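You operate a simulated robot arm through the tools that you are given. There is no shell and no other tool. Be economical: measure what you need, move in short steps, check, and stop when the job is done.

You run a simulated two-armed robot. Do the job below in one go: nothing can be reset, and whatever is moved stays where it is left.

JOB
Shut the sink cupboard door. Then take the bag clip and put it on the top by the back door. Then open the end cupboard door, take the salt drum and put it on the shelf of the end cupboard and shut the door again. Then shut the trolley drawer. Then take the yellow filter on the trolley top and put it away on the top by the back door. The order counts. Set down upright: salt drum, yellow filter.

Only the result counts: the job must be done as asked and must still hold three seconds after the hand-in. Knocking over, shifting, dropping, spilling or breaking anything else fails it.

ROBOT AND FRAMES
Two 7-joint arms with three-finger grippers on one trunk, on a base that drives. Base frame: it is fixed to the floor where the robot stands at the start and does not move with it; the origin is under the middle of the robot, x ahead of it, y to its left, z up. Units: mm, degrees, N and s.
The left shoulder is at the start at [70, 146, 1087], the right one opposite. With the tool pointing down near the work surface each hand reaches from about 280 to 680 mm from the robot's upright axis, wherever it stands, measured 20 degrees to its own side. Places, roughly: bag clip (3x3x7 cm) [-100, -2500, 800]; end cupboard door [-1600, -1900, 500]; salt drum [-1250, -3250, 1000]; shelf of the end cupboard (22x36 cm) [-1760, -1860, 500]; sink cupboard door [300, 200, 500]; top by the back door [-1800, -1700, 900]; trolley drawer [-1200, -3000, 800]; yellow filter [-1500, -3250, 1000]. Payload 2.2 kg a hand.
The TCP of each hand is the grasp point between the finger pads, 28 mm short of the fingertips. In the tool frame z runs along the fingers and y along their closing line. The gripper opens to 102 mm. The gripper's body begins 71 mm behind the TCP.
Orientation is told as [roll, pitch, yaw] about the base's x, y, z axes, in that order, counted from this pose: with the fingers straight down and closing along the base's y, the tool's x points along the base's -x, its y along +y and its z along -z.

CONTROLS
- The arms move only by the tool nudge_tool. It takes "left_motion", "right_motion" or both (then of equal length, played together; a hand with none holds still); each is a list of rows, each a list of 7 numbers: the shift along the base's x, y, z in mm, then the turn, a rotation vector about the base's x, y, z in degrees, then the opening, from 0 (shut) to 1 (fully open). In form: [[tx, ty, tz, ax, ay, az, fingers], ...]. A call has 1 to 8 rows; each row is the pose to reach, as a shift and turn from the pose commanded when the call began. A row lasts 0.2 s, in which the tool goes at most 50 mm and 8.6 degrees; a call with a longer step from one row to the next is refused whole, and so is a gripper value outside its range. Where a pose cannot be reached the arm comes as near as it can. A force on the tool above 40 N (or 10 N above the force at the start of the call, whichever is more), or a blocked arm, ends the call early, and 0.2 s more pass. The fingers move at their own pace and stop on an object; they squeeze with about 29 N. The grip force told is the motor's: it shows also when the fingers shut on nothing. Time passes only in rows, and 0.2 s behind the last, so rows that repeat a pose let the fingers close. It gives the time, the measured TCP pose, the force on the tool (base axes), the opening and the grip force at its end, in the units of the frame above (readings bear some noise), with the torque about the TCP (base axes, N m) and any sound that the robot's microphone picked up, and new pictures: "views" is both (left out), scene, wrist or none (wrist: the cameras of the hands that moved).
- Cameras (640 x 400 px; columns grow to the right, rows downward): "scene" is now at [114.6, 34.4, 1287.4]; the picture's right is [0.47, -0.88, 0.00], its down [-0.72, -0.39, -0.57] and it looks along [0.51, 0.27, -0.82] (base axes); focal length 214 px, centre (320, 200). "left" rides on the left gripper at [72, 38, -86] in its tool frame; the picture's right is [-0.47, 0.89, 0.00], its down [-0.60, -0.32, -0.73] and it looks along [-0.65, -0.34, 0.68] (tool axes); focal length 256 px, centre (320, 200). "right" rides on the right gripper at [69, 44, -86] in its tool frame; the picture's right is [-0.53, 0.85, 0.00], its down [-0.58, -0.37, -0.73] and it looks along [-0.62, -0.39, 0.68] (tool axes); focal length 256 px, centre (320, 200). There is no depth. A picture from a camera that has moved, and an enlarged one, comes with that camera's place and axes in the base frame and with its lens.
- raise_lower(by): slides the trunk up (or, below 0, down) by that many mm; the arms and the scene camera ride with it, the base frame stays. It gives what a move gives, with no picture.
- base_move(legs): drives the robot by 1 to 6 legs, each [ahead, left, turn to the left] in mm, mm and degrees, along the robot's own axes; the way and the turn of a leg run together, so that a leg with both is an arc; at most 1500 mm and 180 degrees a leg. The arms and the cameras ride along, it lands a little off, and it stops where it bumps. It gives what a move gives, and a new picture of the scene camera.
- head_to(pan, tilt): turns the head with the scene camera to pan (to the left, within 86 degrees either way) and tilt (down, from -29 to 69), counted from straight ahead of the robot. It gives what a move gives, and a new picture of the scene camera.
- close_up(camera, box): a new picture of the part [left, top, right, bottom] of that camera's present view, enlarged. The clock stands still meanwhile.
- finish_job(): hands the job in; it is judged then, once.

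Go step by step. Nothing tells you exact positions but the pictures and the camera data: compare them with the known pose of the tool, close in by small moves and look again before you grip or let go. The budget is 165 turns and 260 pictures, counting those below and the enlarged ones. Unless the task says otherwise, let go and move clear before handing in.

The tools are called after "Call:" as a command line: name --argument value ..., lists and objects as JSON in quotes. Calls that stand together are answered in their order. nudge_tool: Moves the arms, as the interface text tells. Its arguments: {"type":"object","properties":{"left_motion":{"type":"array","items":{"type":"array","items":{"type":"number"}}},"right_motion":{"type":"array","items":{"type":"array","items":{"type":"number"}}},"views":{"type":"string","enum":["both","scene","wrist","none"]}},"required":[]} The other tools are called the same way: raise_lower (by) slides the trunk up or down; base_move (legs) drives the base; head_to (pan, tilt) turns the head that bears the scene camera; close_up (camera, box) takes an enlarged picture of a part of a camera's view; finish_job () hands the job in.

At the start:

```text
time: 0.0
left_ee_pos: [338.6, 371.5, 1002.5]
left_orientation: [0.0, -0.1, 0.1]
left_force: [-0.3, 0.0, -0.4]
left_ft_torque: [0.0, 0.04, 0.0]
left_finger_gap: 101.9
left_finger_force: 0.1
right_ee_pos: [476.8, 1.1, 1012.1]
right_orientation: [0.0, 0.0, 0.1]
right_force: [-0.6, -0.3, 0.2]
right_ft_torque: [0.0, 0.02, -0.04]
right_finger_gap: 101.8
right_finger_force: 0.1
trunk travel left (down, up): [-625.0, 315.0]
robot x, y, heading: [0.5, 0.8, 0.1]
head pan, tilt: [28.4, 54.9]
```

scene: 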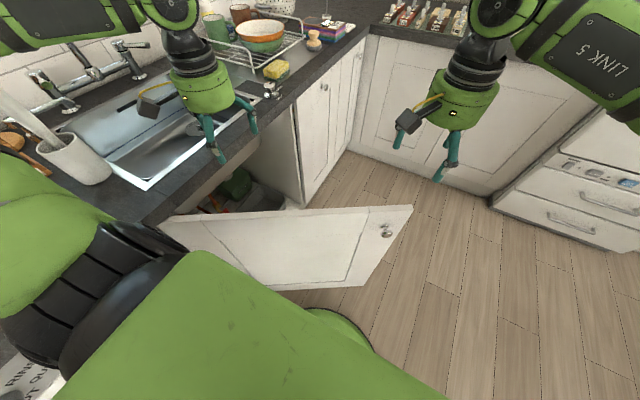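
right: 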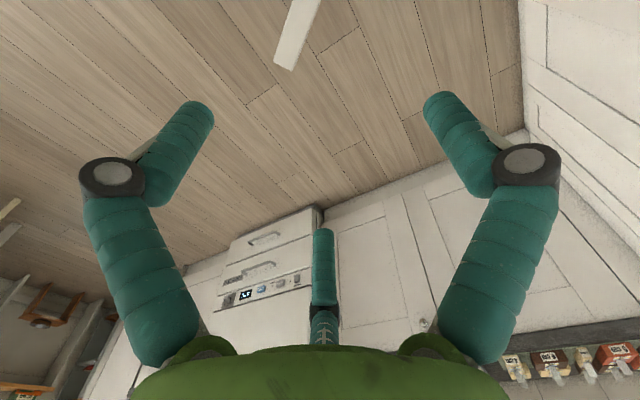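
left: 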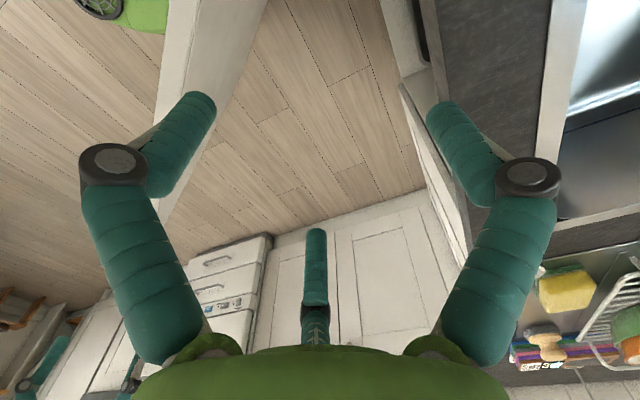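

The sink cupboard door stands open: its hinge is near [156, 476], its free edge near [476, -28], and its top at about z 850. The robot is on the outer side, so I'll bring the left hand over to this side, tilt its fingers towards the counter, and move the right hand clear.

Call:
nudge_tool --left_motion '[[-15, -45, 0, 7.5, 0, 0, 0], [-30, -90, 0, 15, 0, 0, 0], [-45, -135, 0, 22.5, 0, 0, 0], [-60, -180, 0, 30, 0, 0, 0], [-75, -220, 0, 37.5, 0, 0, 0], [-80, -255, 0, 45, 0, 0, 0]]' --right_motion '[[-20, -40, 0, 0, 0, 0, 1], [-40, -80, 0, 0, 0, 0, 1], [-60, -120, 0, 0, 0, 0, 1], [-80, -160, 0, 0, 0, 0, 1], [-100, -200, 0, 0, 0, 0, 1], [-120, -240, 0, 0, 0, 0, 1]]' --views "scene"

```text
time: 1.4
left_ee_pos: [257.9, 227.5, 1007.3]
left_orientation: [42.1, 0.5, 0.5]
left_force: [-0.6, -0.1, -0.1]
left_ft_torque: [0.04, -0.05, -0.02]
left_finger_gap: 2.1
left_finger_force: 29.1
left hand out of reach, approached as far as the arm can: row 5, 6
right_ee_pos: [356.6, -238.6, 1014.0]
right_orientation: [0.0, -0.2, -0.1]
right_force: [-0.1, -0.3, 0.4]
right_ft_torque: [0.03, -0.1, 0.02]
right_finger_gap: 102.1
right_finger_force: 0.0
trunk travel left (down, up): [-625.0, 315.0]
robot x, y, heading: [0.8, 1.8, -0.1]
head pan, tilt: [28.4, 54.9]
camera scene: at [111.2, 33.0, 1287.8], right [0.47, -0.88, 0.0], down [-0.72, -0.39, -0.58], along [0.51, 0.27, -0.82], focal length 214 px, centre (320, 200)
```

scene: 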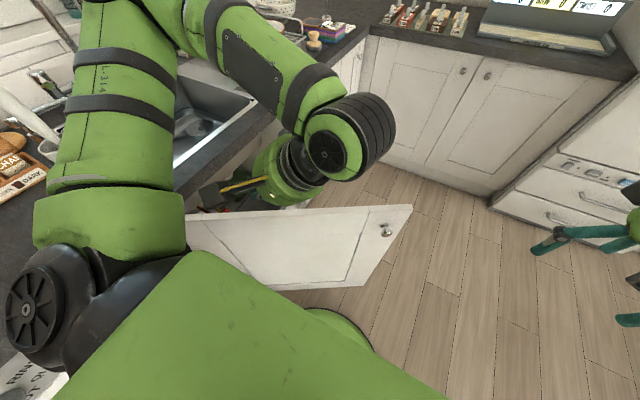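

The left hand can't fold in this close to the trunk. I'll look to the right before shifting the base that way.

Call:
head_to --pan -60 --tilt 45

```text
time: 3.0
left_ee_pos: [261.9, 228.2, 1004.9]
left_orientation: [41.7, 0.6, 0.5]
left_force: [0.8, 0.4, 0.0]
left_ft_torque: [0.01, 0.03, 0.0]
left_finger_gap: 2.0
left_finger_force: 29.4
right_ee_pos: [358.3, -235.0, 1011.4]
right_orientation: [0.0, 0.0, -0.1]
right_force: [-0.3, -0.8, -0.2]
right_ft_torque: [-0.01, 0.0, -0.01]
right_finger_gap: 101.9
right_finger_force: 0.0
trunk travel left (down, up): [-625.0, 315.0]
robot x, y, heading: [-2.7, -0.3, 0.1]
head pan, tilt: [-60.0, 45.0]
camera scene: at [91.8, -70.3, 1300.7], right [-0.87, -0.5, 0.0], down [-0.35, 0.61, -0.71], along [0.35, -0.61, -0.71], focal length 214 px, centre (320, 200)
```

scene: 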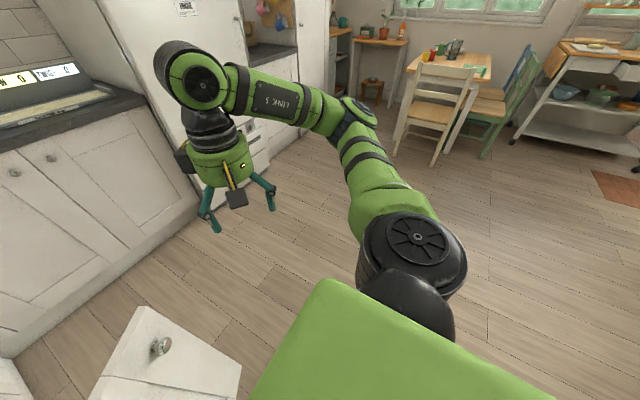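

The floor on the right is clear, so I'll strafe right 260 mm, which carries the left hand to the outer side of the door, and then look back.

Call:
base_move --legs '[[0, -260, 0]]'

Call:
head_to --pan 40 --tilt 50

```text
time: 4.9
left_ee_pos: [260.6, -29.0, 1004.6]
left_orientation: [41.8, 0.6, 0.5]
left_force: [-0.1, -0.8, -0.6]
left_ft_torque: [-0.01, 0.02, 0.02]
left_finger_gap: 2.3
left_finger_force: 28.6
right_ee_pos: [357.0, -492.8, 1012.4]
right_orientation: [0.1, 0.0, -0.2]
right_force: [0.0, -0.2, -0.4]
right_ft_torque: [0.0, -0.02, 0.0]
right_finger_gap: 102.0
right_finger_force: 0.0
trunk travel left (down, up): [-625.0, 315.0]
robot x, y, heading: [1.6, -254.0, -0.1]
head pan, tilt: [-60.0, 45.0]
camera scene: at [90.9, -325.7, 1300.8], right [-0.87, -0.5, 0.0], down [-0.35, 0.61, -0.71], along [0.35, -0.61, -0.71], focal length 214 px, centre (320, 200)
```

scene: 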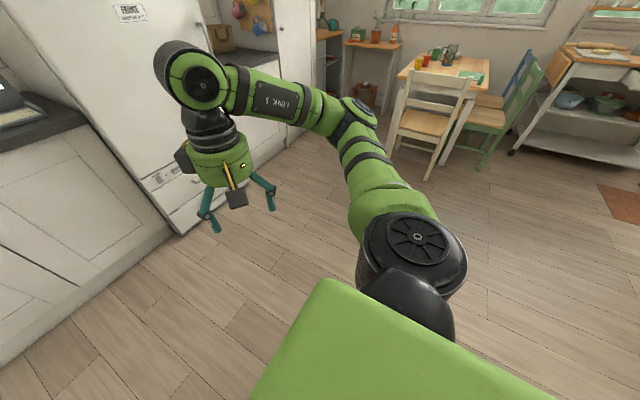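

```text
time: 6.6
left_ee_pos: [259.9, -29.0, 1003.7]
left_orientation: [41.9, 0.6, 0.4]
left_force: [0.5, 0.2, -0.2]
left_ft_torque: [0.0, -0.02, 0.03]
left_finger_gap: 1.9
left_finger_force: 28.6
right_ee_pos: [357.3, -493.4, 1012.4]
right_orientation: [0.0, 0.0, -0.2]
right_force: [-0.5, 0.4, -1.2]
right_ft_torque: [-0.01, -0.01, 0.01]
right_finger_gap: 102.0
right_finger_force: 0.0
trunk travel left (down, up): [-625.0, 315.0]
robot x, y, heading: [-1.0, -254.4, 0.2]
head pan, tilt: [40.0, 50.0]
camera scene: at [109.8, -206.6, 1293.8], right [0.64, -0.77, 0.0], down [-0.59, -0.49, -0.64], along [0.49, 0.41, -0.77], focal length 214 px, centre (320, 200)
```

scene: 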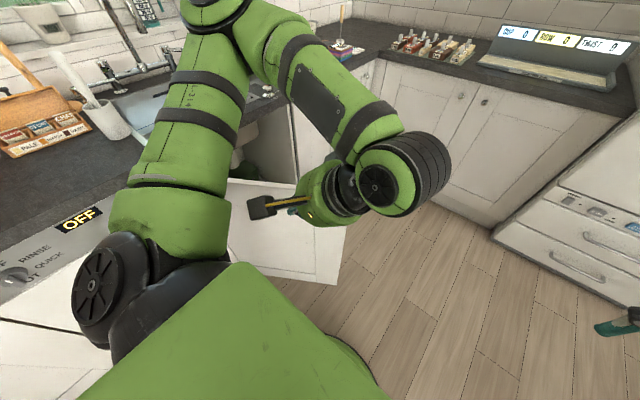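

The door is still open, with the left hand on its outer side. I'll lower the trunk to bring the hand below the door top.

Call:
raise_lower --by -270

Call:
nudge_tool --left_motion '[[20, 10, 0, 0, 0, 0, 0], [40, 20, 0, 0, 0, 0, 0]]' --views "scene"

```text
time: 9.4
left_ee_pos: [260.2, -29.7, 734.7]
left_orientation: [41.7, 0.6, 0.4]
left_force: [-0.1, 1.1, 0.0]
left_ft_torque: [-0.01, 0.01, -0.01]
left_finger_gap: 2.1
left_finger_force: 29.2
right_ee_pos: [358.0, -493.1, 743.3]
right_orientation: [0.0, -0.1, -0.2]
right_force: [0.5, 0.6, 0.8]
right_ft_torque: [0.0, -0.03, 0.02]
right_finger_gap: 101.9
right_finger_force: 0.1
trunk travel left (down, up): [-355.0, 585.0]
robot x, y, heading: [0.8, -254.4, -0.3]
head pan, tilt: [40.0, 50.0]
```

```text
time: 10.0
left_ee_pos: [302.0, -7.7, 734.4]
left_orientation: [41.8, 0.6, 0.4]
left_force: [-0.4, 1.3, 0.7]
left_ft_torque: [-0.03, -0.05, 0.03]
left_finger_gap: 2.3
left_finger_force: 29.0
right_ee_pos: [357.1, -493.4, 741.8]
right_orientation: [0.0, 0.0, -0.2]
right_force: [0.4, 0.2, -0.3]
right_ft_torque: [-0.01, 0.01, -0.02]
right_finger_gap: 102.1
right_finger_force: 0.1
trunk travel left (down, up): [-355.0, 585.0]
robot x, y, heading: [-1.1, -254.0, -0.2]
head pan, tilt: [40.0, 50.0]
camera scene: at [109.8, -206.5, 1023.8], right [0.64, -0.77, 0.0], down [-0.59, -0.49, -0.64], along [0.49, 0.41, -0.77], focal length 214 px, centre (320, 200)
```

scene: 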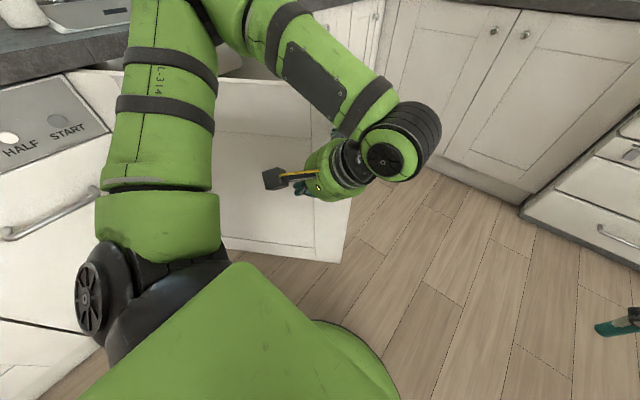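

The hand is in front of the door face. I'll push along the door's arc, about 400 mm from the hinge.

Call:
nudge_tool --left_motion '[[25, 43, 0, 0, 0, 0, 0], [48, 86, 0, 0, 0, 0, 0], [75, 123, 0, 0, 0, 0, 0], [105, 152, 0, 0, 0, 0, 0], [130, 177, 0, 0, 0, 0, 0], [153, 207, 0, 0, 0, 0, 0], [175, 235, 0, 0, 0, 0, 0], [195, 258, 0, 0, 0, 0, 0]]' --views "scene"

```text
time: 11.8
left_ee_pos: [493.6, 248.5, 733.1]
left_orientation: [42.0, 0.8, 0.3]
left_force: [0.0, 0.5, -0.9]
left_ft_torque: [-0.02, -0.03, 0.0]
left_finger_gap: 1.9
left_finger_force: 29.4
right_ee_pos: [357.9, -492.6, 741.8]
right_orientation: [0.0, 0.2, -0.2]
right_force: [0.1, -0.4, 1.1]
right_ft_torque: [0.02, 0.01, 0.0]
right_finger_gap: 102.1
right_finger_force: 0.0
trunk travel left (down, up): [-355.0, 585.0]
robot x, y, heading: [0.5, -254.0, -0.5]
head pan, tilt: [40.0, 50.0]
camera scene: at [110.3, -206.2, 1023.7], right [0.64, -0.77, 0.0], down [-0.59, -0.49, -0.64], along [0.49, 0.41, -0.77], focal length 214 px, centre (320, 200)
```

scene: 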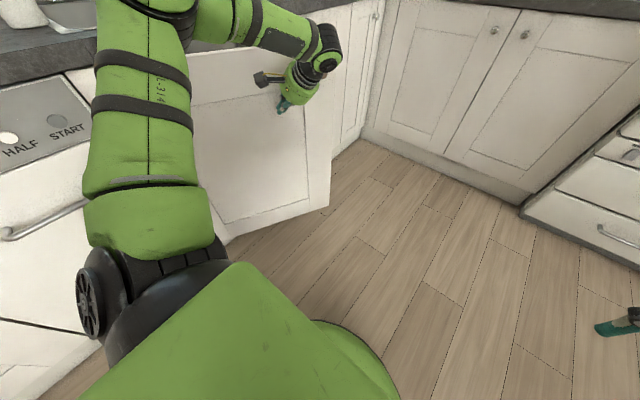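

The door has swung well in. I'll raise the trunk a little for elbow clearance over the counter and keep pushing.

Call:
raise_lower --by 60

Call:
nudge_tool --left_motion '[[16, 35, 0, 0, 0, 0, 0], [30, 70, 0, 0, 0, 0, 0], [40, 100, 0, 0, 0, 0, 0], [48, 130, 0, 0, 0, 0, 0], [53, 155, 0, 0, 0, 0, 0]]' --views "scene"

```text
time: 12.8
left_ee_pos: [493.3, 248.4, 792.7]
left_orientation: [41.9, 0.5, 0.5]
left_force: [-0.7, 0.7, 0.2]
left_ft_torque: [0.0, -0.01, 0.03]
left_finger_gap: 2.1
left_finger_force: 29.5
right_ee_pos: [357.2, -492.9, 801.6]
right_orientation: [0.0, 0.1, -0.1]
right_force: [0.7, 0.5, -0.3]
right_ft_torque: [0.01, 0.0, 0.01]
right_finger_gap: 102.0
right_finger_force: 0.0
trunk travel left (down, up): [-415.0, 525.0]
robot x, y, heading: [-0.9, -256.1, -0.4]
head pan, tilt: [40.0, 50.0]
```

```text
time: 14.0
left_ee_pos: [544.0, 403.6, 794.9]
left_orientation: [41.7, 0.6, 0.3]
left_force: [-0.2, 0.4, 0.1]
left_ft_torque: [-0.03, 0.04, 0.0]
left_finger_gap: 2.1
left_finger_force: 28.6
right_ee_pos: [358.7, -494.0, 802.4]
right_orientation: [0.0, 0.0, -0.3]
right_force: [-0.4, -0.1, 0.0]
right_ft_torque: [0.0, 0.05, 0.03]
right_finger_gap: 102.0
right_finger_force: 0.1
trunk travel left (down, up): [-415.0, 525.0]
robot x, y, heading: [-3.5, -258.4, -0.3]
head pan, tilt: [40.0, 50.0]
camera scene: at [110.3, -206.1, 1083.8], right [0.64, -0.77, 0.0], down [-0.59, -0.49, -0.64], along [0.49, 0.41, -0.77], focal length 214 px, centre (320, 200)
```

scene: 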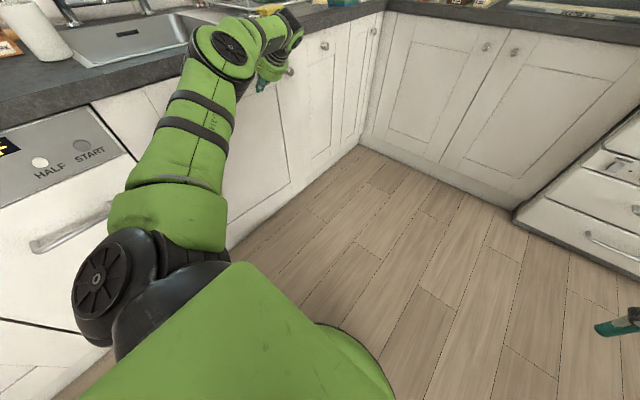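

The door is nearly shut, so I'll push on in small steps until I feel resistance.

Call:
nudge_tool --left_motion '[[1, 12, 0, 0, 0, 0, 0], [2, 24, 0, 0, 0, 0, 0], [2, 36, 0, 0, 0, 0, 0], [2, 48, 0, 0, 0, 0, 0], [2, 60, 0, 0, 0, 0, 0], [2, 72, 0, 0, 0, 0, 0]]' --views "scene"

Call:
close_up --camera "scene" --box '[160, 0, 400, 200]'

```text
time: 15.4
left_ee_pos: [535.4, 434.0, 799.9]
left_orientation: [42.0, 0.5, 0.2]
left_force: [-0.5, -0.6, 0.0]
left_ft_torque: [0.0, -0.03, 0.03]
left_finger_gap: 2.2
left_finger_force: 29.3
left hand out of reach, approached as far as the arm can: row 2, 3, 4, 5, 6
right_ee_pos: [356.9, -492.7, 803.3]
right_orientation: [0.0, 0.0, -0.2]
right_force: [0.9, 0.0, -0.5]
right_ft_torque: [0.01, 0.04, -0.02]
right_finger_gap: 102.1
right_finger_force: 0.0
trunk travel left (down, up): [-415.0, 525.0]
robot x, y, heading: [-0.9, -253.4, -0.2]
head pan, tilt: [40.0, 50.0]
camera scene: at [109.8, -206.5, 1083.8], right [0.64, -0.77, 0.0], down [-0.59, -0.49, -0.64], along [0.49, 0.41, -0.77], focal length 214 px, centre (320, 200)
```

scene: 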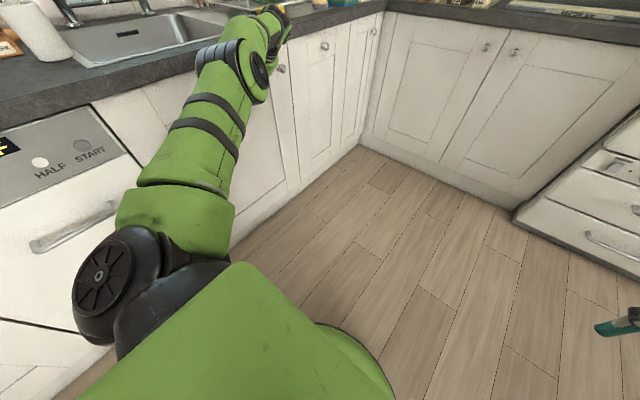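

```text
2.00 times, centred on (280, 100) of scene
camera zoom: at [109.8, -206.5, 1083.8], right [0.64, -0.77, 0.0], down [-0.59, -0.49, -0.64], along [0.49, 0.41, -0.77], focal length 429 px, centre (400, 400)
```

zoom: 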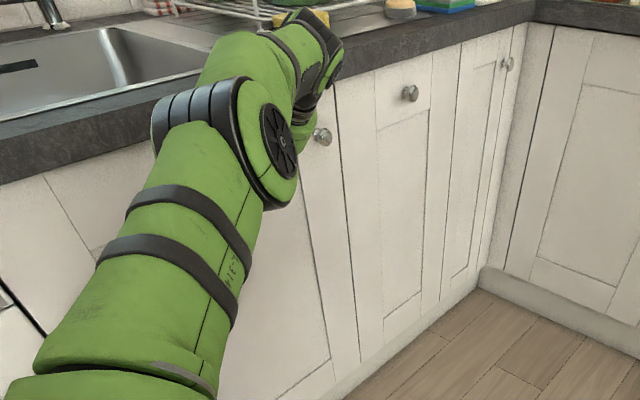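

The arm is at its reach, so I'll strafe the base left slightly to finish the press.

Call:
base_move --legs '[[0, 30, 0]]'

```text
time: 16.3
left_ee_pos: [539.6, 446.6, 801.0]
left_orientation: [41.1, 0.3, 0.3]
left_force: [-2.0, -5.4, 1.2]
left_ft_torque: [0.03, 0.05, 0.07]
left_finger_gap: 2.0
left_finger_force: 28.8
right_ee_pos: [357.3, -472.4, 801.5]
right_orientation: [0.1, -0.1, -0.2]
right_force: [1.2, -0.2, -0.6]
right_ft_torque: [-0.01, -0.03, 0.0]
right_finger_gap: 102.4
right_finger_force: 0.0
trunk travel left (down, up): [-415.0, 525.0]
robot x, y, heading: [1.2, -233.9, -0.4]
head pan, tilt: [40.0, 50.0]
stopped in leg 1: the force on the tool passed its limit at 55 N (the readings are from after the stop); the commanded pose is now the measured one
camera scene: at [109.2, -186.5, 1083.9], right [0.64, -0.77, 0.0], down [-0.59, -0.49, -0.64], along [0.49, 0.41, -0.77], focal length 214 px, centre (320, 200)
```

scene: 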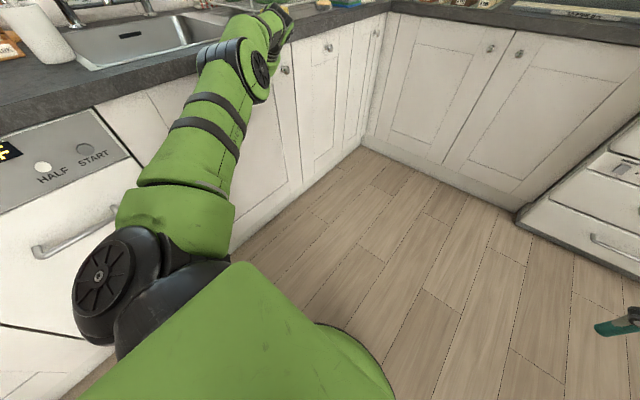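

That stopped at 55 N. I'll back off and check whether the door is fully shut.

Call:
base_move --legs '[[0, -250, 0]]'

Call:
close_up --camera "scene" --box '[160, 0, 400, 200]'

```text
time: 18.1
left_ee_pos: [533.2, 202.8, 801.5]
left_orientation: [41.0, 0.5, 0.9]
left_force: [0.0, 0.0, 0.2]
left_ft_torque: [-0.01, 0.02, 0.02]
left_finger_gap: 2.2
left_finger_force: 29.4
right_ee_pos: [359.7, -718.2, 801.8]
right_orientation: [0.2, 0.0, 0.4]
right_force: [0.3, -1.8, -0.2]
right_ft_torque: [0.07, 0.01, 0.0]
right_finger_gap: 102.2
right_finger_force: 0.0
trunk travel left (down, up): [-415.0, 525.0]
robot x, y, heading: [-2.0, -487.4, 0.2]
head pan, tilt: [40.0, 50.0]
camera scene: at [109.5, -434.2, 1083.8], right [0.65, -0.76, 0.0], down [-0.58, -0.49, -0.64], along [0.49, 0.42, -0.77], focal length 214 px, centre (320, 200)
```

scene: 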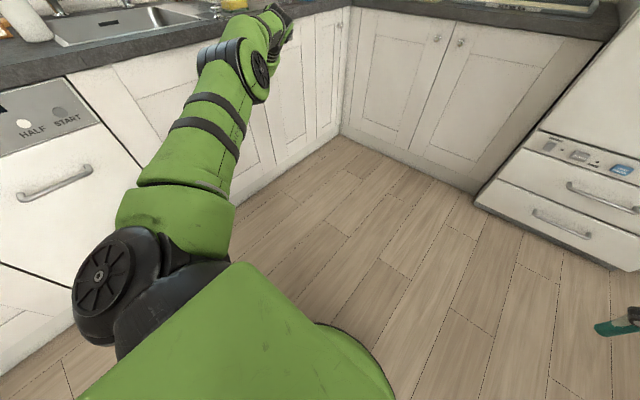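

```text
2.00 times, centred on (280, 100) of scene
camera zoom: at [109.5, -434.2, 1083.8], right [0.65, -0.76, 0.0], down [-0.58, -0.49, -0.64], along [0.49, 0.42, -0.77], focal length 429 px, centre (400, 400)
```

zoom: 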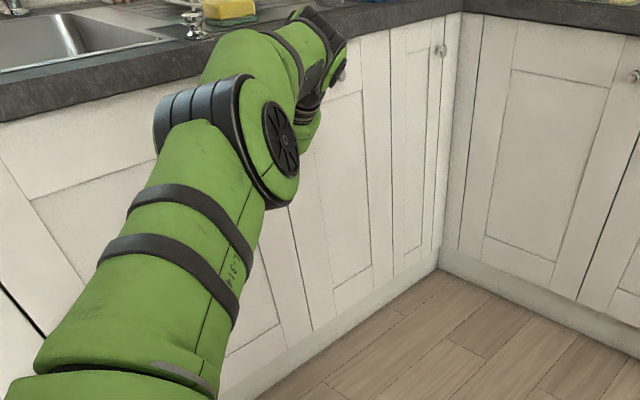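

The arm hides the door's edge, so I'll fold the left arm back to its start pose and look again.

Call:
nudge_tool --left_motion '[[-25, -40, 0, -5, 0, 0, 0], [-50, -80, 0, -10, 0, 0, 0], [-75, -120, 0, -15, 0, 0, 0.5], [-100, -160, 0, -20, 0, 0, 1], [-125, -200, 0, -25, 0, 0, 1], [-150, -240, 0, -30, 0, 0, 1], [-175, -280, 0, -35, 0, 0, 1], [-195, -315, 0, -41, 0, 0, 1]]' --views "none"

Call:
head_to --pan 50 --tilt 30

Call:
close_up --camera "scene" --box '[200, 50, 460, 250]'

```text
time: 19.9
left_ee_pos: [337.6, -110.4, 799.8]
left_orientation: [0.0, 0.8, 0.2]
left_force: [-0.2, 0.5, -0.8]
left_ft_torque: [0.0, 0.0, 0.0]
left_finger_gap: 102.0
left_finger_force: 0.0
right_ee_pos: [359.1, -718.6, 802.3]
right_orientation: [0.2, -0.1, 0.4]
right_force: [0.0, 0.8, -0.9]
right_ft_torque: [0.02, 0.01, 0.03]
right_finger_gap: 102.1
right_finger_force: 0.0
trunk travel left (down, up): [-415.0, 525.0]
robot x, y, heading: [0.3, -481.4, 0.3]
head pan, tilt: [40.0, 50.0]
```

```text
time: 20.7
left_ee_pos: [339.7, -110.1, 800.7]
left_orientation: [0.0, 1.0, 0.3]
left_force: [-0.5, 0.0, 0.9]
left_ft_torque: [0.0, -0.02, -0.01]
left_finger_gap: 102.0
left_finger_force: 0.0
right_ee_pos: [358.7, -717.7, 801.4]
right_orientation: [0.0, 0.0, 0.3]
right_force: [0.0, 0.6, -0.6]
right_ft_torque: [-0.01, 0.01, 0.0]
right_finger_gap: 102.1
right_finger_force: 0.1
trunk travel left (down, up): [-415.0, 525.0]
robot x, y, heading: [1.1, -484.7, 0.5]
head pan, tilt: [50.0, 30.0]
camera scene: at [108.6, -414.0, 1113.3], right [0.77, -0.64, 0.0], down [-0.32, -0.38, -0.87], along [0.55, 0.67, -0.5], focal length 214 px, centre (320, 200)
```

scene: 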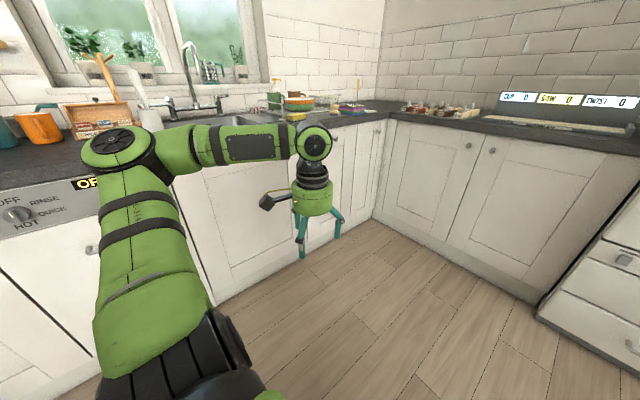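

```text
2.00 times, centred on (330, 150) of scene
camera zoom: at [108.6, -414.0, 1113.3], right [0.77, -0.64, 0.0], down [-0.32, -0.38, -0.87], along [0.55, 0.67, -0.5], focal length 429 px, centre (300, 300)
```

zoom: 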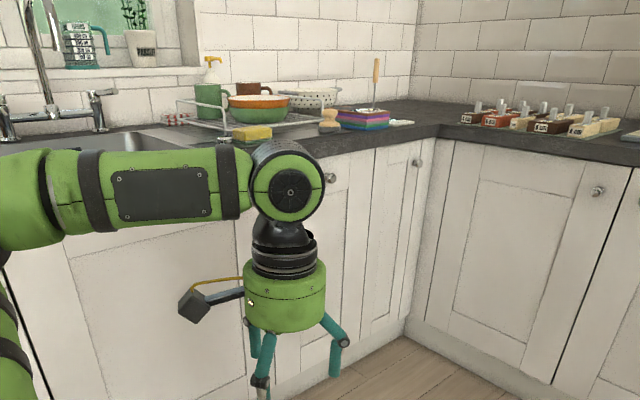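

The arm still hides the door edge. I have to head towards the bag clip at y ≈ -2500 anyway, so I'll strafe right and look again on the way.

Call:
base_move --legs '[[-50, -450, 0]]'

Call:
close_up --camera "scene" --box '[120, 50, 380, 250]'

```text
time: 23.5
left_ee_pos: [292.0, -563.2, 801.9]
left_orientation: [0.0, 1.0, 1.0]
left_force: [-0.7, -0.1, 0.1]
left_ft_torque: [0.03, 0.01, -0.04]
left_finger_gap: 102.1
left_finger_force: 0.0
right_ee_pos: [318.7, -1171.1, 802.3]
right_orientation: [0.1, -0.2, 0.9]
right_force: [-0.2, -0.6, 0.2]
right_ft_torque: [0.0, 0.0, 0.02]
right_finger_gap: 102.0
right_finger_force: 0.1
trunk travel left (down, up): [-415.0, 525.0]
robot x, y, heading: [-43.4, -944.0, 1.0]
head pan, tilt: [50.0, 30.0]
camera scene: at [64.0, -870.0, 1113.4], right [0.78, -0.63, 0.0], down [-0.32, -0.39, -0.87], along [0.55, 0.67, -0.5], focal length 214 px, centre (320, 200)
```

scene: 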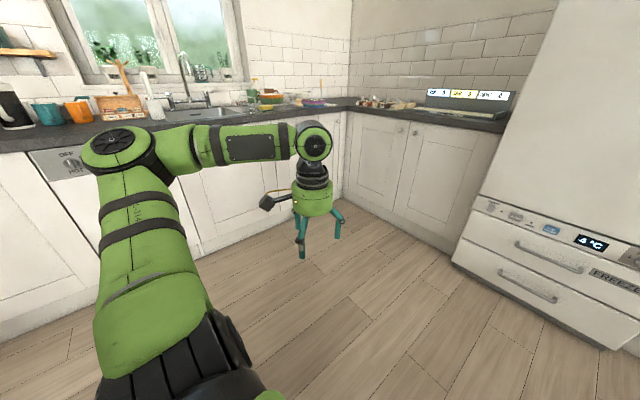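

```text
2.00 times, centred on (250, 150) of scene
camera zoom: at [64.0, -870.0, 1113.4], right [0.78, -0.63, 0.0], down [-0.32, -0.39, -0.87], along [0.55, 0.67, -0.5], focal length 429 px, centre (460, 300)
```

zoom: 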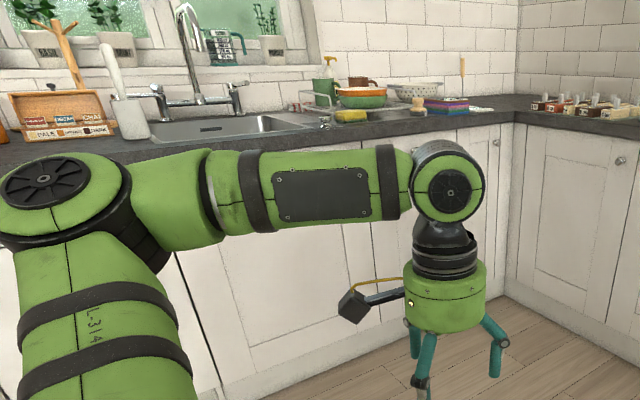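

The forearm still blocks the view. I'll turn the base 50° to the left and look straight ahead between the arms.

Call:
base_move --legs '[[0, 0, 55]]'

Call:
head_to --pan 5 --tilt 30

Call:
close_up --camera "scene" --box '[200, 80, 440, 240]'

```text
time: 26.4
left_ee_pos: [-164.3, -450.4, 801.0]
left_orientation: [0.0, 0.9, 56.2]
left_force: [0.2, -0.7, -0.8]
left_ft_torque: [-0.02, 0.0, -0.01]
left_finger_gap: 102.3
left_finger_force: 0.0
right_ee_pos: [350.9, -773.5, 802.4]
right_orientation: [0.1, -0.1, 56.2]
right_force: [0.0, 0.2, -0.4]
right_ft_torque: [0.01, -0.02, 0.03]
right_finger_gap: 102.0
right_finger_force: 0.0
trunk travel left (down, up): [-415.0, 525.0]
robot x, y, heading: [-44.4, -938.4, 55.9]
head pan, tilt: [50.0, 30.0]
camera scene: at [-40.5, -812.1, 1113.3], right [0.96, 0.28, 0.0], down [0.14, -0.48, -0.87], along [-0.24, 0.83, -0.5], focal length 214 px, centre (320, 200)
```

scene: 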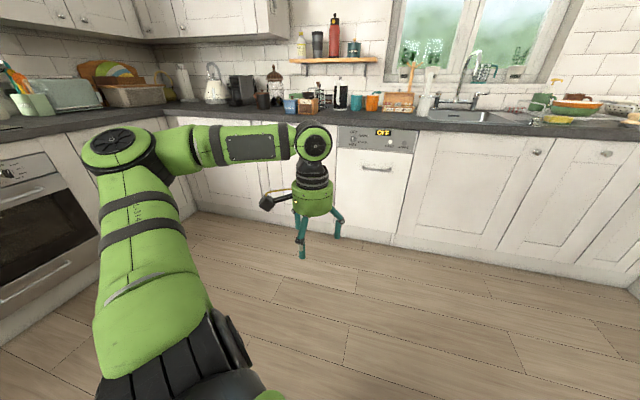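

```text
time: 27.5
left_ee_pos: [-163.7, -450.2, 799.9]
left_orientation: [0.0, 0.9, 56.3]
left_force: [0.1, -0.9, 0.2]
left_ft_torque: [0.01, 0.0, 0.02]
left_finger_gap: 102.0
left_finger_force: 0.0
right_ee_pos: [352.6, -774.4, 800.7]
right_orientation: [0.1, -0.1, 56.2]
right_force: [0.7, 0.1, 0.5]
right_ft_torque: [0.03, 0.03, 0.02]
right_finger_gap: 102.1
right_finger_force: 0.0
trunk travel left (down, up): [-415.0, 525.0]
robot x, y, heading: [-40.9, -942.2, 56.1]
head pan, tilt: [5.0, 30.0]
camera scene: at [28.3, -819.7, 1113.4], right [0.88, -0.48, 0.0], down [-0.24, -0.44, -0.87], along [0.42, 0.76, -0.5], focal length 214 px, centre (320, 200)
```

scene: 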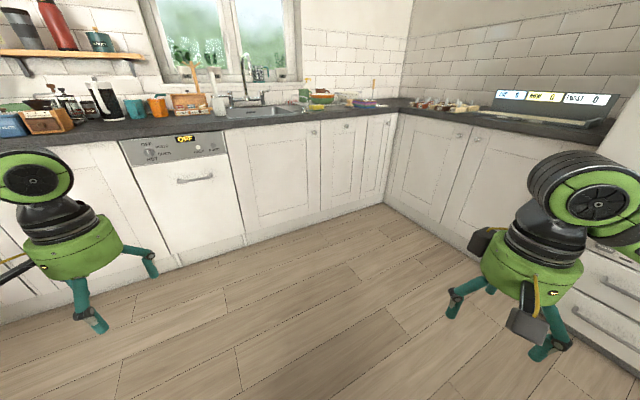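

```text
2.50 times, centred on (320, 160) of scene
camera zoom: at [28.3, -819.7, 1113.4], right [0.88, -0.48, 0.0], down [-0.24, -0.44, -0.87], along [0.42, 0.76, -0.5], focal length 536 px, centre (320, 300)
```

zoom: 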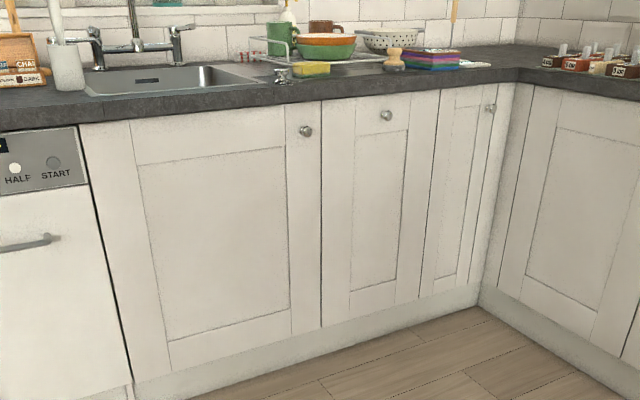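

The sink door is flush and shut. Next I'll turn towards the dining table to find the bag clip, raising the trunk for a better view.

Call:
raise_lower --by 210

Call:
base_move --legs '[[0, 0, -146]]'

Call:
head_to --pan 0 --tilt 25

```text
time: 29.7
left_ee_pos: [-163.6, -449.4, 1010.7]
left_orientation: [0.0, 1.0, 56.2]
left_force: [0.3, -0.3, 0.7]
left_ft_torque: [0.0, 0.02, 0.01]
left_finger_gap: 101.8
left_finger_force: 0.1
right_ee_pos: [351.4, -773.8, 1011.3]
right_orientation: [0.1, 0.0, 56.2]
right_force: [-0.4, -0.1, -0.2]
right_ft_torque: [0.01, 0.0, -0.02]
right_finger_gap: 102.0
right_finger_force: 0.0
trunk travel left (down, up): [-625.0, 315.0]
robot x, y, heading: [-43.7, -942.7, 56.1]
head pan, tilt: [5.0, 30.0]
```

```text
time: 36.0
left_ee_pos: [342.2, -1265.6, 1010.6]
left_orientation: [0.0, 1.0, -87.6]
left_force: [0.7, 0.1, -0.9]
left_ft_torque: [0.01, -0.01, 0.0]
left_finger_gap: 102.2
left_finger_force: 0.0
right_ee_pos: [-265.0, -1308.0, 1012.9]
right_orientation: [0.1, -0.1, -87.6]
right_force: [-0.1, -0.1, -0.3]
right_ft_torque: [0.02, -0.01, -0.03]
right_finger_gap: 101.9
right_finger_force: 0.1
trunk travel left (down, up): [-625.0, 315.0]
robot x, y, heading: [-42.8, -942.0, -87.5]
head pan, tilt: [5.0, 30.0]
camera scene: at [-29.4, -1080.2, 1323.4], right [-0.99, -0.13, 0.0], down [-0.06, 0.5, -0.87], along [0.11, -0.86, -0.5], focal length 214 px, centre (320, 200)
```

scene: 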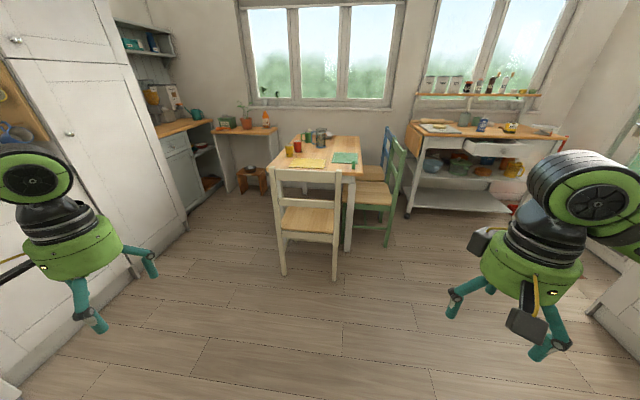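

```text
time: 36.7
left_ee_pos: [342.0, -1265.7, 1010.1]
left_orientation: [0.0, 1.0, -87.6]
left_force: [0.4, 0.9, -0.2]
left_ft_torque: [0.02, -0.01, 0.0]
left_finger_gap: 102.0
left_finger_force: 0.1
right_ee_pos: [-265.0, -1308.6, 1010.8]
right_orientation: [0.1, -0.2, -87.4]
right_force: [0.1, -0.3, -0.2]
right_ft_torque: [0.04, 0.0, -0.03]
right_finger_gap: 101.8
right_finger_force: 0.0
trunk travel left (down, up): [-625.0, 315.0]
robot x, y, heading: [-48.8, -941.3, -87.8]
head pan, tilt: [0.0, 25.0]
camera scene: at [-37.2, -1082.6, 1331.3], right [-1.0, -0.04, 0.0], down [-0.02, 0.42, -0.91], along [0.04, -0.91, -0.42], focal length 214 px, centre (320, 200)
```

scene: 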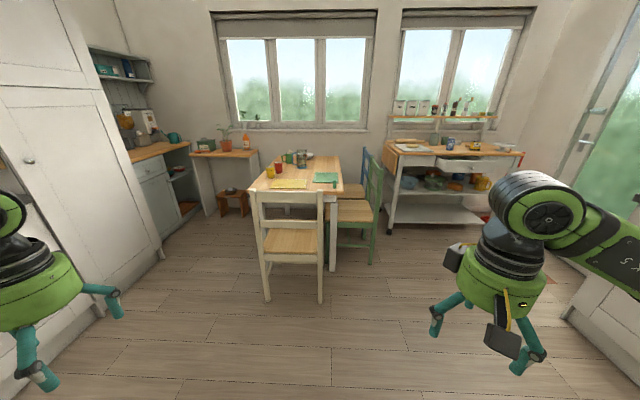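

Call:
close_up --camera "scene" --box '[240, 140, 368, 220]'

Call:
close_up --camera "scene" --box '[370, 90, 530, 190]'

Call:
head_to --pan -70 --tilt 25

```text
5.00 times, centred on (304, 180) of scene
camera zoom: at [-37.2, -1082.6, 1331.3], right [-1.0, -0.04, 0.0], down [-0.02, 0.42, -0.91], along [0.04, -0.91, -0.42], focal length 1072 px, centre (400, 300)
```

zoom: 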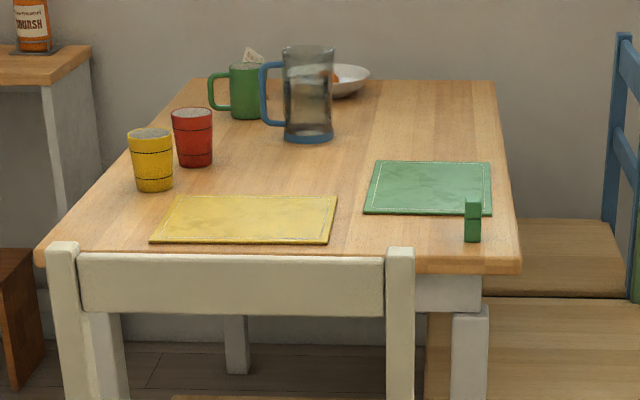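

```text
4.00 times, centred on (450, 140) of scene
camera zoom: at [-37.2, -1082.6, 1331.3], right [-1.0, -0.04, 0.0], down [-0.02, 0.42, -0.91], along [0.04, -0.91, -0.42], focal length 858 px, centre (-200, 440)
```

zoom: 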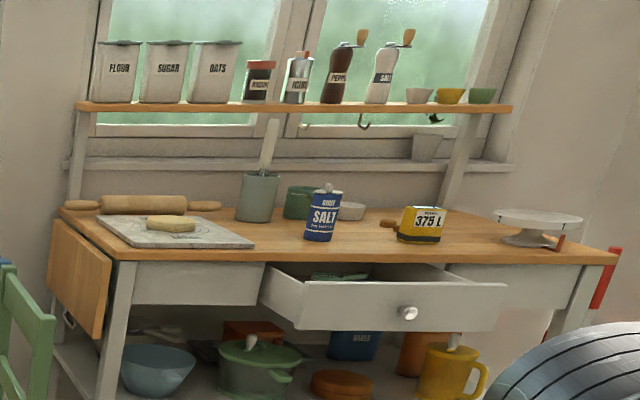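

```text
time: 38.1
left_ee_pos: [341.4, -1266.3, 1009.5]
left_orientation: [0.0, 1.1, -87.7]
left_force: [-0.3, -0.1, 0.1]
left_ft_torque: [0.03, 0.02, 0.01]
left_finger_gap: 102.1
left_finger_force: 0.0
right_ee_pos: [-265.3, -1307.8, 1013.1]
right_orientation: [0.1, -0.1, -87.6]
right_force: [-0.4, 0.0, 0.0]
right_ft_torque: [0.01, -0.03, -0.03]
right_finger_gap: 102.0
right_finger_force: 0.1
trunk travel left (down, up): [-625.0, 315.0]
robot x, y, heading: [-46.9, -940.7, -87.7]
head pan, tilt: [-70.0, 25.0]
camera scene: at [-126.1, -1025.6, 1331.3], right [-0.38, 0.92, 0.0], down [0.39, 0.16, -0.91], along [-0.84, -0.35, -0.42], focal length 214 px, centre (320, 200)
```

scene: 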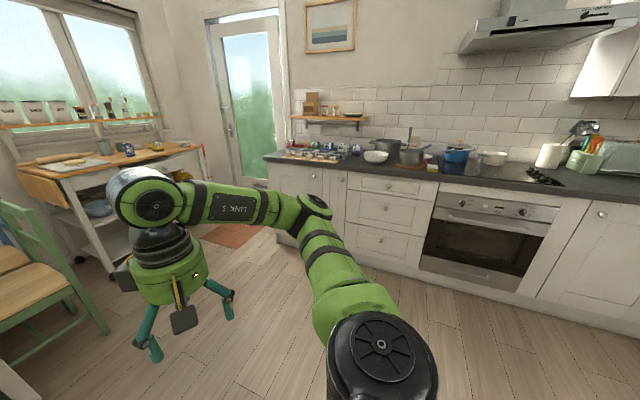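

The bag clip is the small green piece standing on the table at about [-85, -2507], 7 cm tall. I'll drive to about [-330, -1990], facing the table and clear of the white chair.

Call:
base_move --legs '[[0, -325, -2.3], [1000, 0, 0]]'

Call:
head_to --pan 20 --tilt 45

```text
time: 45.0
left_ee_pos: [-34.5, -2280.9, 1011.3]
left_orientation: [0.0, 0.9, -92.0]
left_force: [-0.1, 0.2, -0.7]
left_ft_torque: [0.01, -0.01, 0.05]
left_finger_gap: 102.4
left_finger_force: 0.0
right_ee_pos: [-643.2, -2276.3, 1011.8]
right_orientation: [0.1, -0.1, -91.9]
right_force: [-1.0, 0.7, 0.5]
right_ft_torque: [-0.03, -0.01, -0.01]
right_finger_gap: 102.0
right_finger_force: 0.0
trunk travel left (down, up): [-625.0, 315.0]
robot x, y, heading: [-396.6, -1926.7, -92.2]
head pan, tilt: [-70.0, 25.0]
camera scene: at [-482.7, -2006.1, 1331.3], right [-0.31, 0.95, 0.0], down [0.4, 0.13, -0.91], along [-0.86, -0.28, -0.42], focal length 214 px, centre (320, 200)
```

scene: 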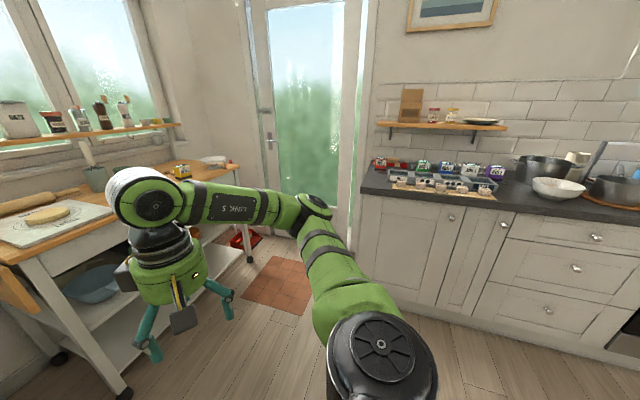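

```text
time: 46.7
left_ee_pos: [-33.6, -2282.9, 1009.6]
left_orientation: [0.0, 1.0, -92.1]
left_force: [-0.1, -0.6, -0.4]
left_ft_torque: [-0.01, 0.0, -0.01]
left_finger_gap: 102.0
left_finger_force: 0.0
right_ee_pos: [-643.1, -2278.5, 1011.7]
right_orientation: [0.1, -0.1, -92.0]
right_force: [0.7, 0.6, -0.3]
right_ft_torque: [0.0, 0.02, 0.02]
right_finger_gap: 102.1
right_finger_force: 0.0
trunk travel left (down, up): [-625.0, 315.0]
robot x, y, heading: [-396.9, -1922.5, -91.9]
head pan, tilt: [20.0, 45.0]
camera scene: at [-370.1, -2055.3, 1300.7], right [-0.95, -0.31, 0.0], down [-0.22, 0.67, -0.71], along [0.22, -0.67, -0.71], focal length 214 px, centre (320, 200)
```

scene: 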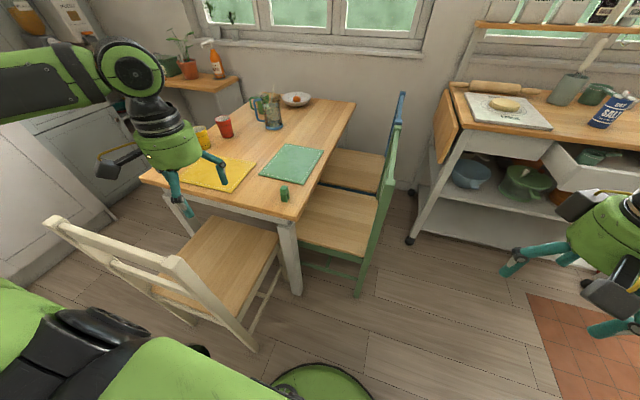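

The clip is at about [-87, -2513]. I'll drive a little closer for a comfortable reach.

Call:
base_move --legs '[[118, 30, 2]]'

```text
time: 47.9
left_ee_pos: [5.3, -2383.7, 1010.9]
left_orientation: [0.0, 0.9, -90.1]
left_force: [0.5, 0.5, -0.5]
left_ft_torque: [-0.01, 0.02, 0.03]
left_finger_gap: 101.8
left_finger_force: 0.0
right_ee_pos: [-603.1, -2400.5, 1011.9]
right_orientation: [0.2, -0.1, -90.1]
right_force: [-0.6, 0.8, 0.6]
right_ft_torque: [0.0, 0.0, -0.03]
right_finger_gap: 102.0
right_finger_force: 0.1
trunk travel left (down, up): [-625.0, 315.0]
robot x, y, heading: [-368.2, -2041.4, -90.2]
head pan, tilt: [20.0, 45.0]
camera scene: at [-337.3, -2168.4, 1300.9], right [-0.94, -0.34, 0.0], down [-0.24, 0.66, -0.71], along [0.24, -0.67, -0.71], focal length 214 px, centre (320, 200)
```

scene: 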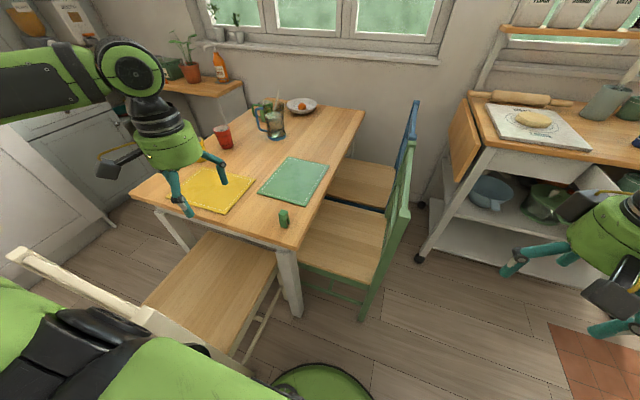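

Moving the left hand above the clip.

Call:
nudge_tool --left_motion '[[-25, -35, 0, 0, 0, 0, 1], [-50, -70, -20, 0, 0, 0, 1], [-75, -105, -40, 0, 0, 0, 1], [-94, -134, -70, 0, 0, 0, 1]]'

```text
time: 48.9
left_ee_pos: [-87.9, -2520.4, 940.2]
left_orientation: [0.0, 1.1, -90.1]
left_force: [-0.7, -0.2, -1.1]
left_ft_torque: [0.06, 0.0, -0.03]
left_finger_gap: 101.9
left_finger_force: 0.0
right_ee_pos: [-603.4, -2402.9, 1011.1]
right_orientation: [0.0, 0.1, -90.1]
right_force: [-0.1, 0.3, -0.5]
right_ft_torque: [0.03, -0.02, 0.0]
right_finger_gap: 101.8
right_finger_force: 0.0
trunk travel left (down, up): [-625.0, 315.0]
robot x, y, heading: [-366.7, -2042.3, -90.3]
head pan, tilt: [20.0, 45.0]
camera scene: at [-337.7, -2171.9, 1300.5], right [-0.94, -0.34, 0.0], down [-0.24, 0.67, -0.71], along [0.24, -0.66, -0.71], focal length 214 px, centre (320, 200)
camera left: at [-50.2, -2451.0, 1027.4], right [0.88, -0.47, -0.01], down [-0.32, -0.62, 0.72], along [-0.34, -0.63, -0.69], focal length 256 px, centre (320, 200)
```

scene: 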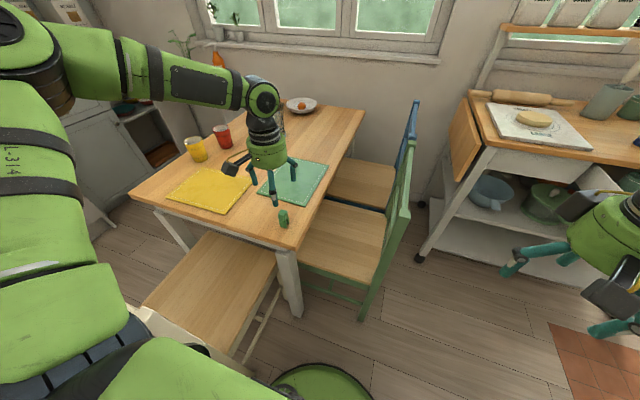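
left: 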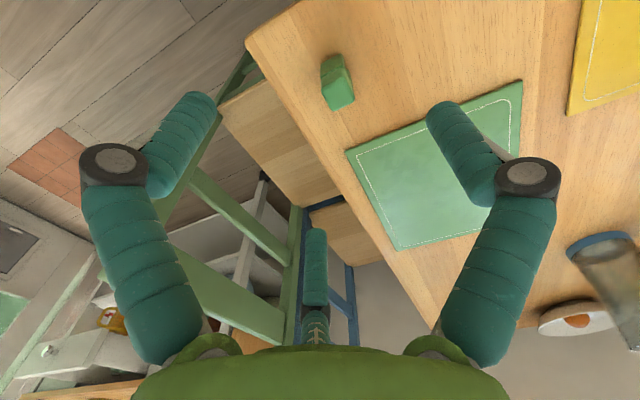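

The wrist view puts the clip at about [-84, -2536] on a table at z ≈ 750. I'll align and descend part way, then check.

Call:
nudge_tool --left_motion '[[4, -16, -30, 0, 0, 0, 1], [4, -16, -65, 0, 0, 0, 1]]'

```text
time: 49.5
left_ee_pos: [-81.2, -2533.5, 873.4]
left_orientation: [0.0, 1.0, -90.1]
left_force: [0.2, 0.4, 0.3]
left_ft_torque: [-0.03, -0.01, 0.01]
left_finger_gap: 101.9
left_finger_force: 0.0
right_ee_pos: [-601.9, -2401.8, 1012.6]
right_orientation: [0.1, 0.1, -90.1]
right_force: [0.1, 0.8, -0.7]
right_ft_torque: [0.0, 0.02, 0.01]
right_finger_gap: 102.1
right_finger_force: 0.1
trunk travel left (down, up): [-625.0, 315.0]
robot x, y, heading: [-364.2, -2040.6, -89.9]
head pan, tilt: [20.0, 45.0]
camera scene: at [-336.5, -2169.9, 1300.7], right [-0.94, -0.34, 0.0], down [-0.24, 0.67, -0.71], along [0.24, -0.66, -0.71], focal length 214 px, centre (320, 200)
camera left: at [-43.9, -2465.1, 960.4], right [0.88, -0.47, -0.01], down [-0.32, -0.62, 0.72], along [-0.34, -0.64, -0.69], focal length 256 px, centre (320, 200)
```

scene: 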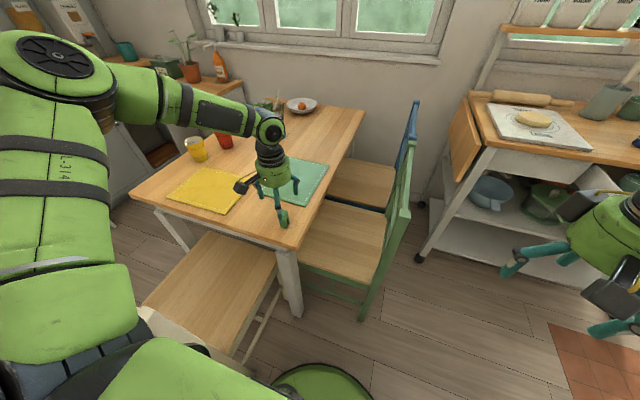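
left: 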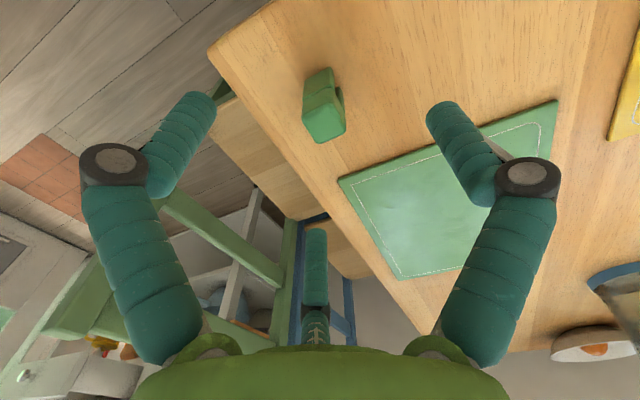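

The alignment is good. I'll descend around the clip, grip it and lift.

Call:
nudge_tool --left_motion '[[-1, -3, -40, 0, 0, 0, 1], [-1, -3, -80, 0, 0, 0, 1], [-1, -3, -85, 0, 0, 0, 1], [-1, -3, -85, 0, 0, 0, 0], [-1, -3, -85, 0, 0, 0, 0], [-1, -3, -85, 0, 0, 0, 0]]' --views "wrist"

```text
time: 50.9
left_ee_pos: [-85.3, -2537.5, 790.8]
left_orientation: [0.1, 0.9, -90.1]
left_force: [0.2, 0.3, 6.2]
left_ft_torque: [-0.05, 0.08, 0.0]
left_finger_gap: 28.5
left_finger_force: 28.5
right_ee_pos: [-602.4, -2400.3, 1012.2]
right_orientation: [0.1, 0.0, -90.1]
right_force: [0.2, -0.4, 0.3]
right_ft_torque: [0.01, -0.01, 0.02]
right_finger_gap: 101.9
right_finger_force: 0.0
trunk travel left (down, up): [-625.0, 315.0]
robot x, y, heading: [-369.0, -2044.6, -90.0]
head pan, tilt: [20.0, 45.0]
camera left: at [-47.1, -2467.7, 878.0], right [0.88, -0.47, -0.01], down [-0.32, -0.61, 0.72], along [-0.34, -0.64, -0.69], focal length 256 px, centre (320, 200)
```

left: 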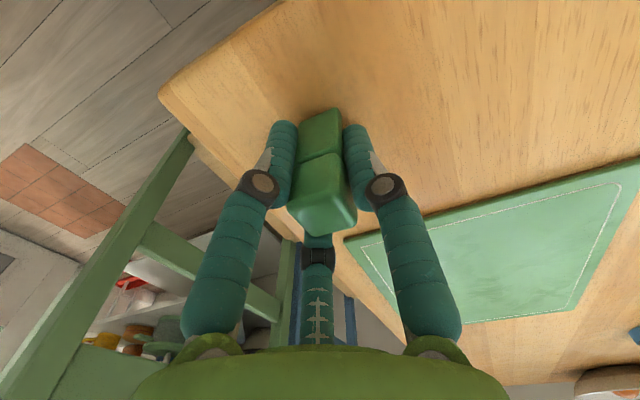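

The clip is gripped with a 28.5 mm gap. Lifting and retracting.

Call:
nudge_tool --left_motion '[[0, 0, 45, 0, 0, 0, 0], [0, 0, 90, 0, 0, 0, 0], [0, 0, 135, 0, 0, 0, 0], [0, 0, 180, 0, 0, 0, 0], [0, 20, 220, 0, 0, 0, 0], [0, 60, 225, 0, 0, 0, 0], [0, 100, 225, 0, 0, 0, 0]]' --views "wrist"

```text
time: 52.5
left_ee_pos: [-84.0, -2432.2, 1014.0]
left_orientation: [0.0, 0.9, -90.1]
left_force: [0.3, -0.4, -0.4]
left_ft_torque: [-0.04, 0.0, 0.0]
left_finger_gap: 27.9
left_finger_force: 28.6
right_ee_pos: [-603.0, -2399.3, 1012.5]
right_orientation: [0.1, -0.2, -90.2]
right_force: [0.7, 0.7, -0.4]
right_ft_torque: [-0.02, -0.04, 0.02]
right_finger_gap: 101.6
right_finger_force: 0.1
trunk travel left (down, up): [-625.0, 315.0]
robot x, y, heading: [-363.9, -2041.3, -90.3]
head pan, tilt: [20.0, 45.0]
camera left: at [-45.8, -2362.6, 1102.1], right [0.88, -0.47, -0.01], down [-0.32, -0.61, 0.72], along [-0.34, -0.64, -0.69], focal length 256 px, centre (320, 200)
```

left: 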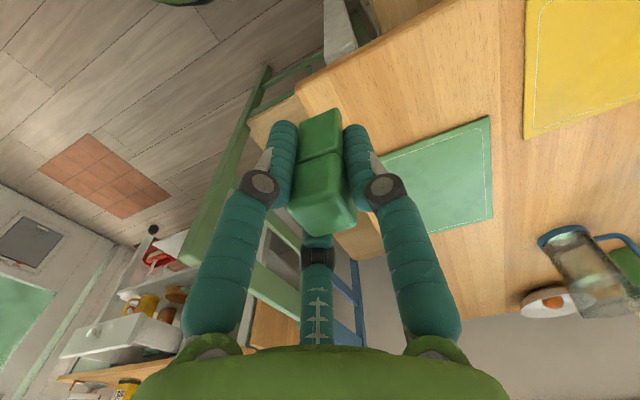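

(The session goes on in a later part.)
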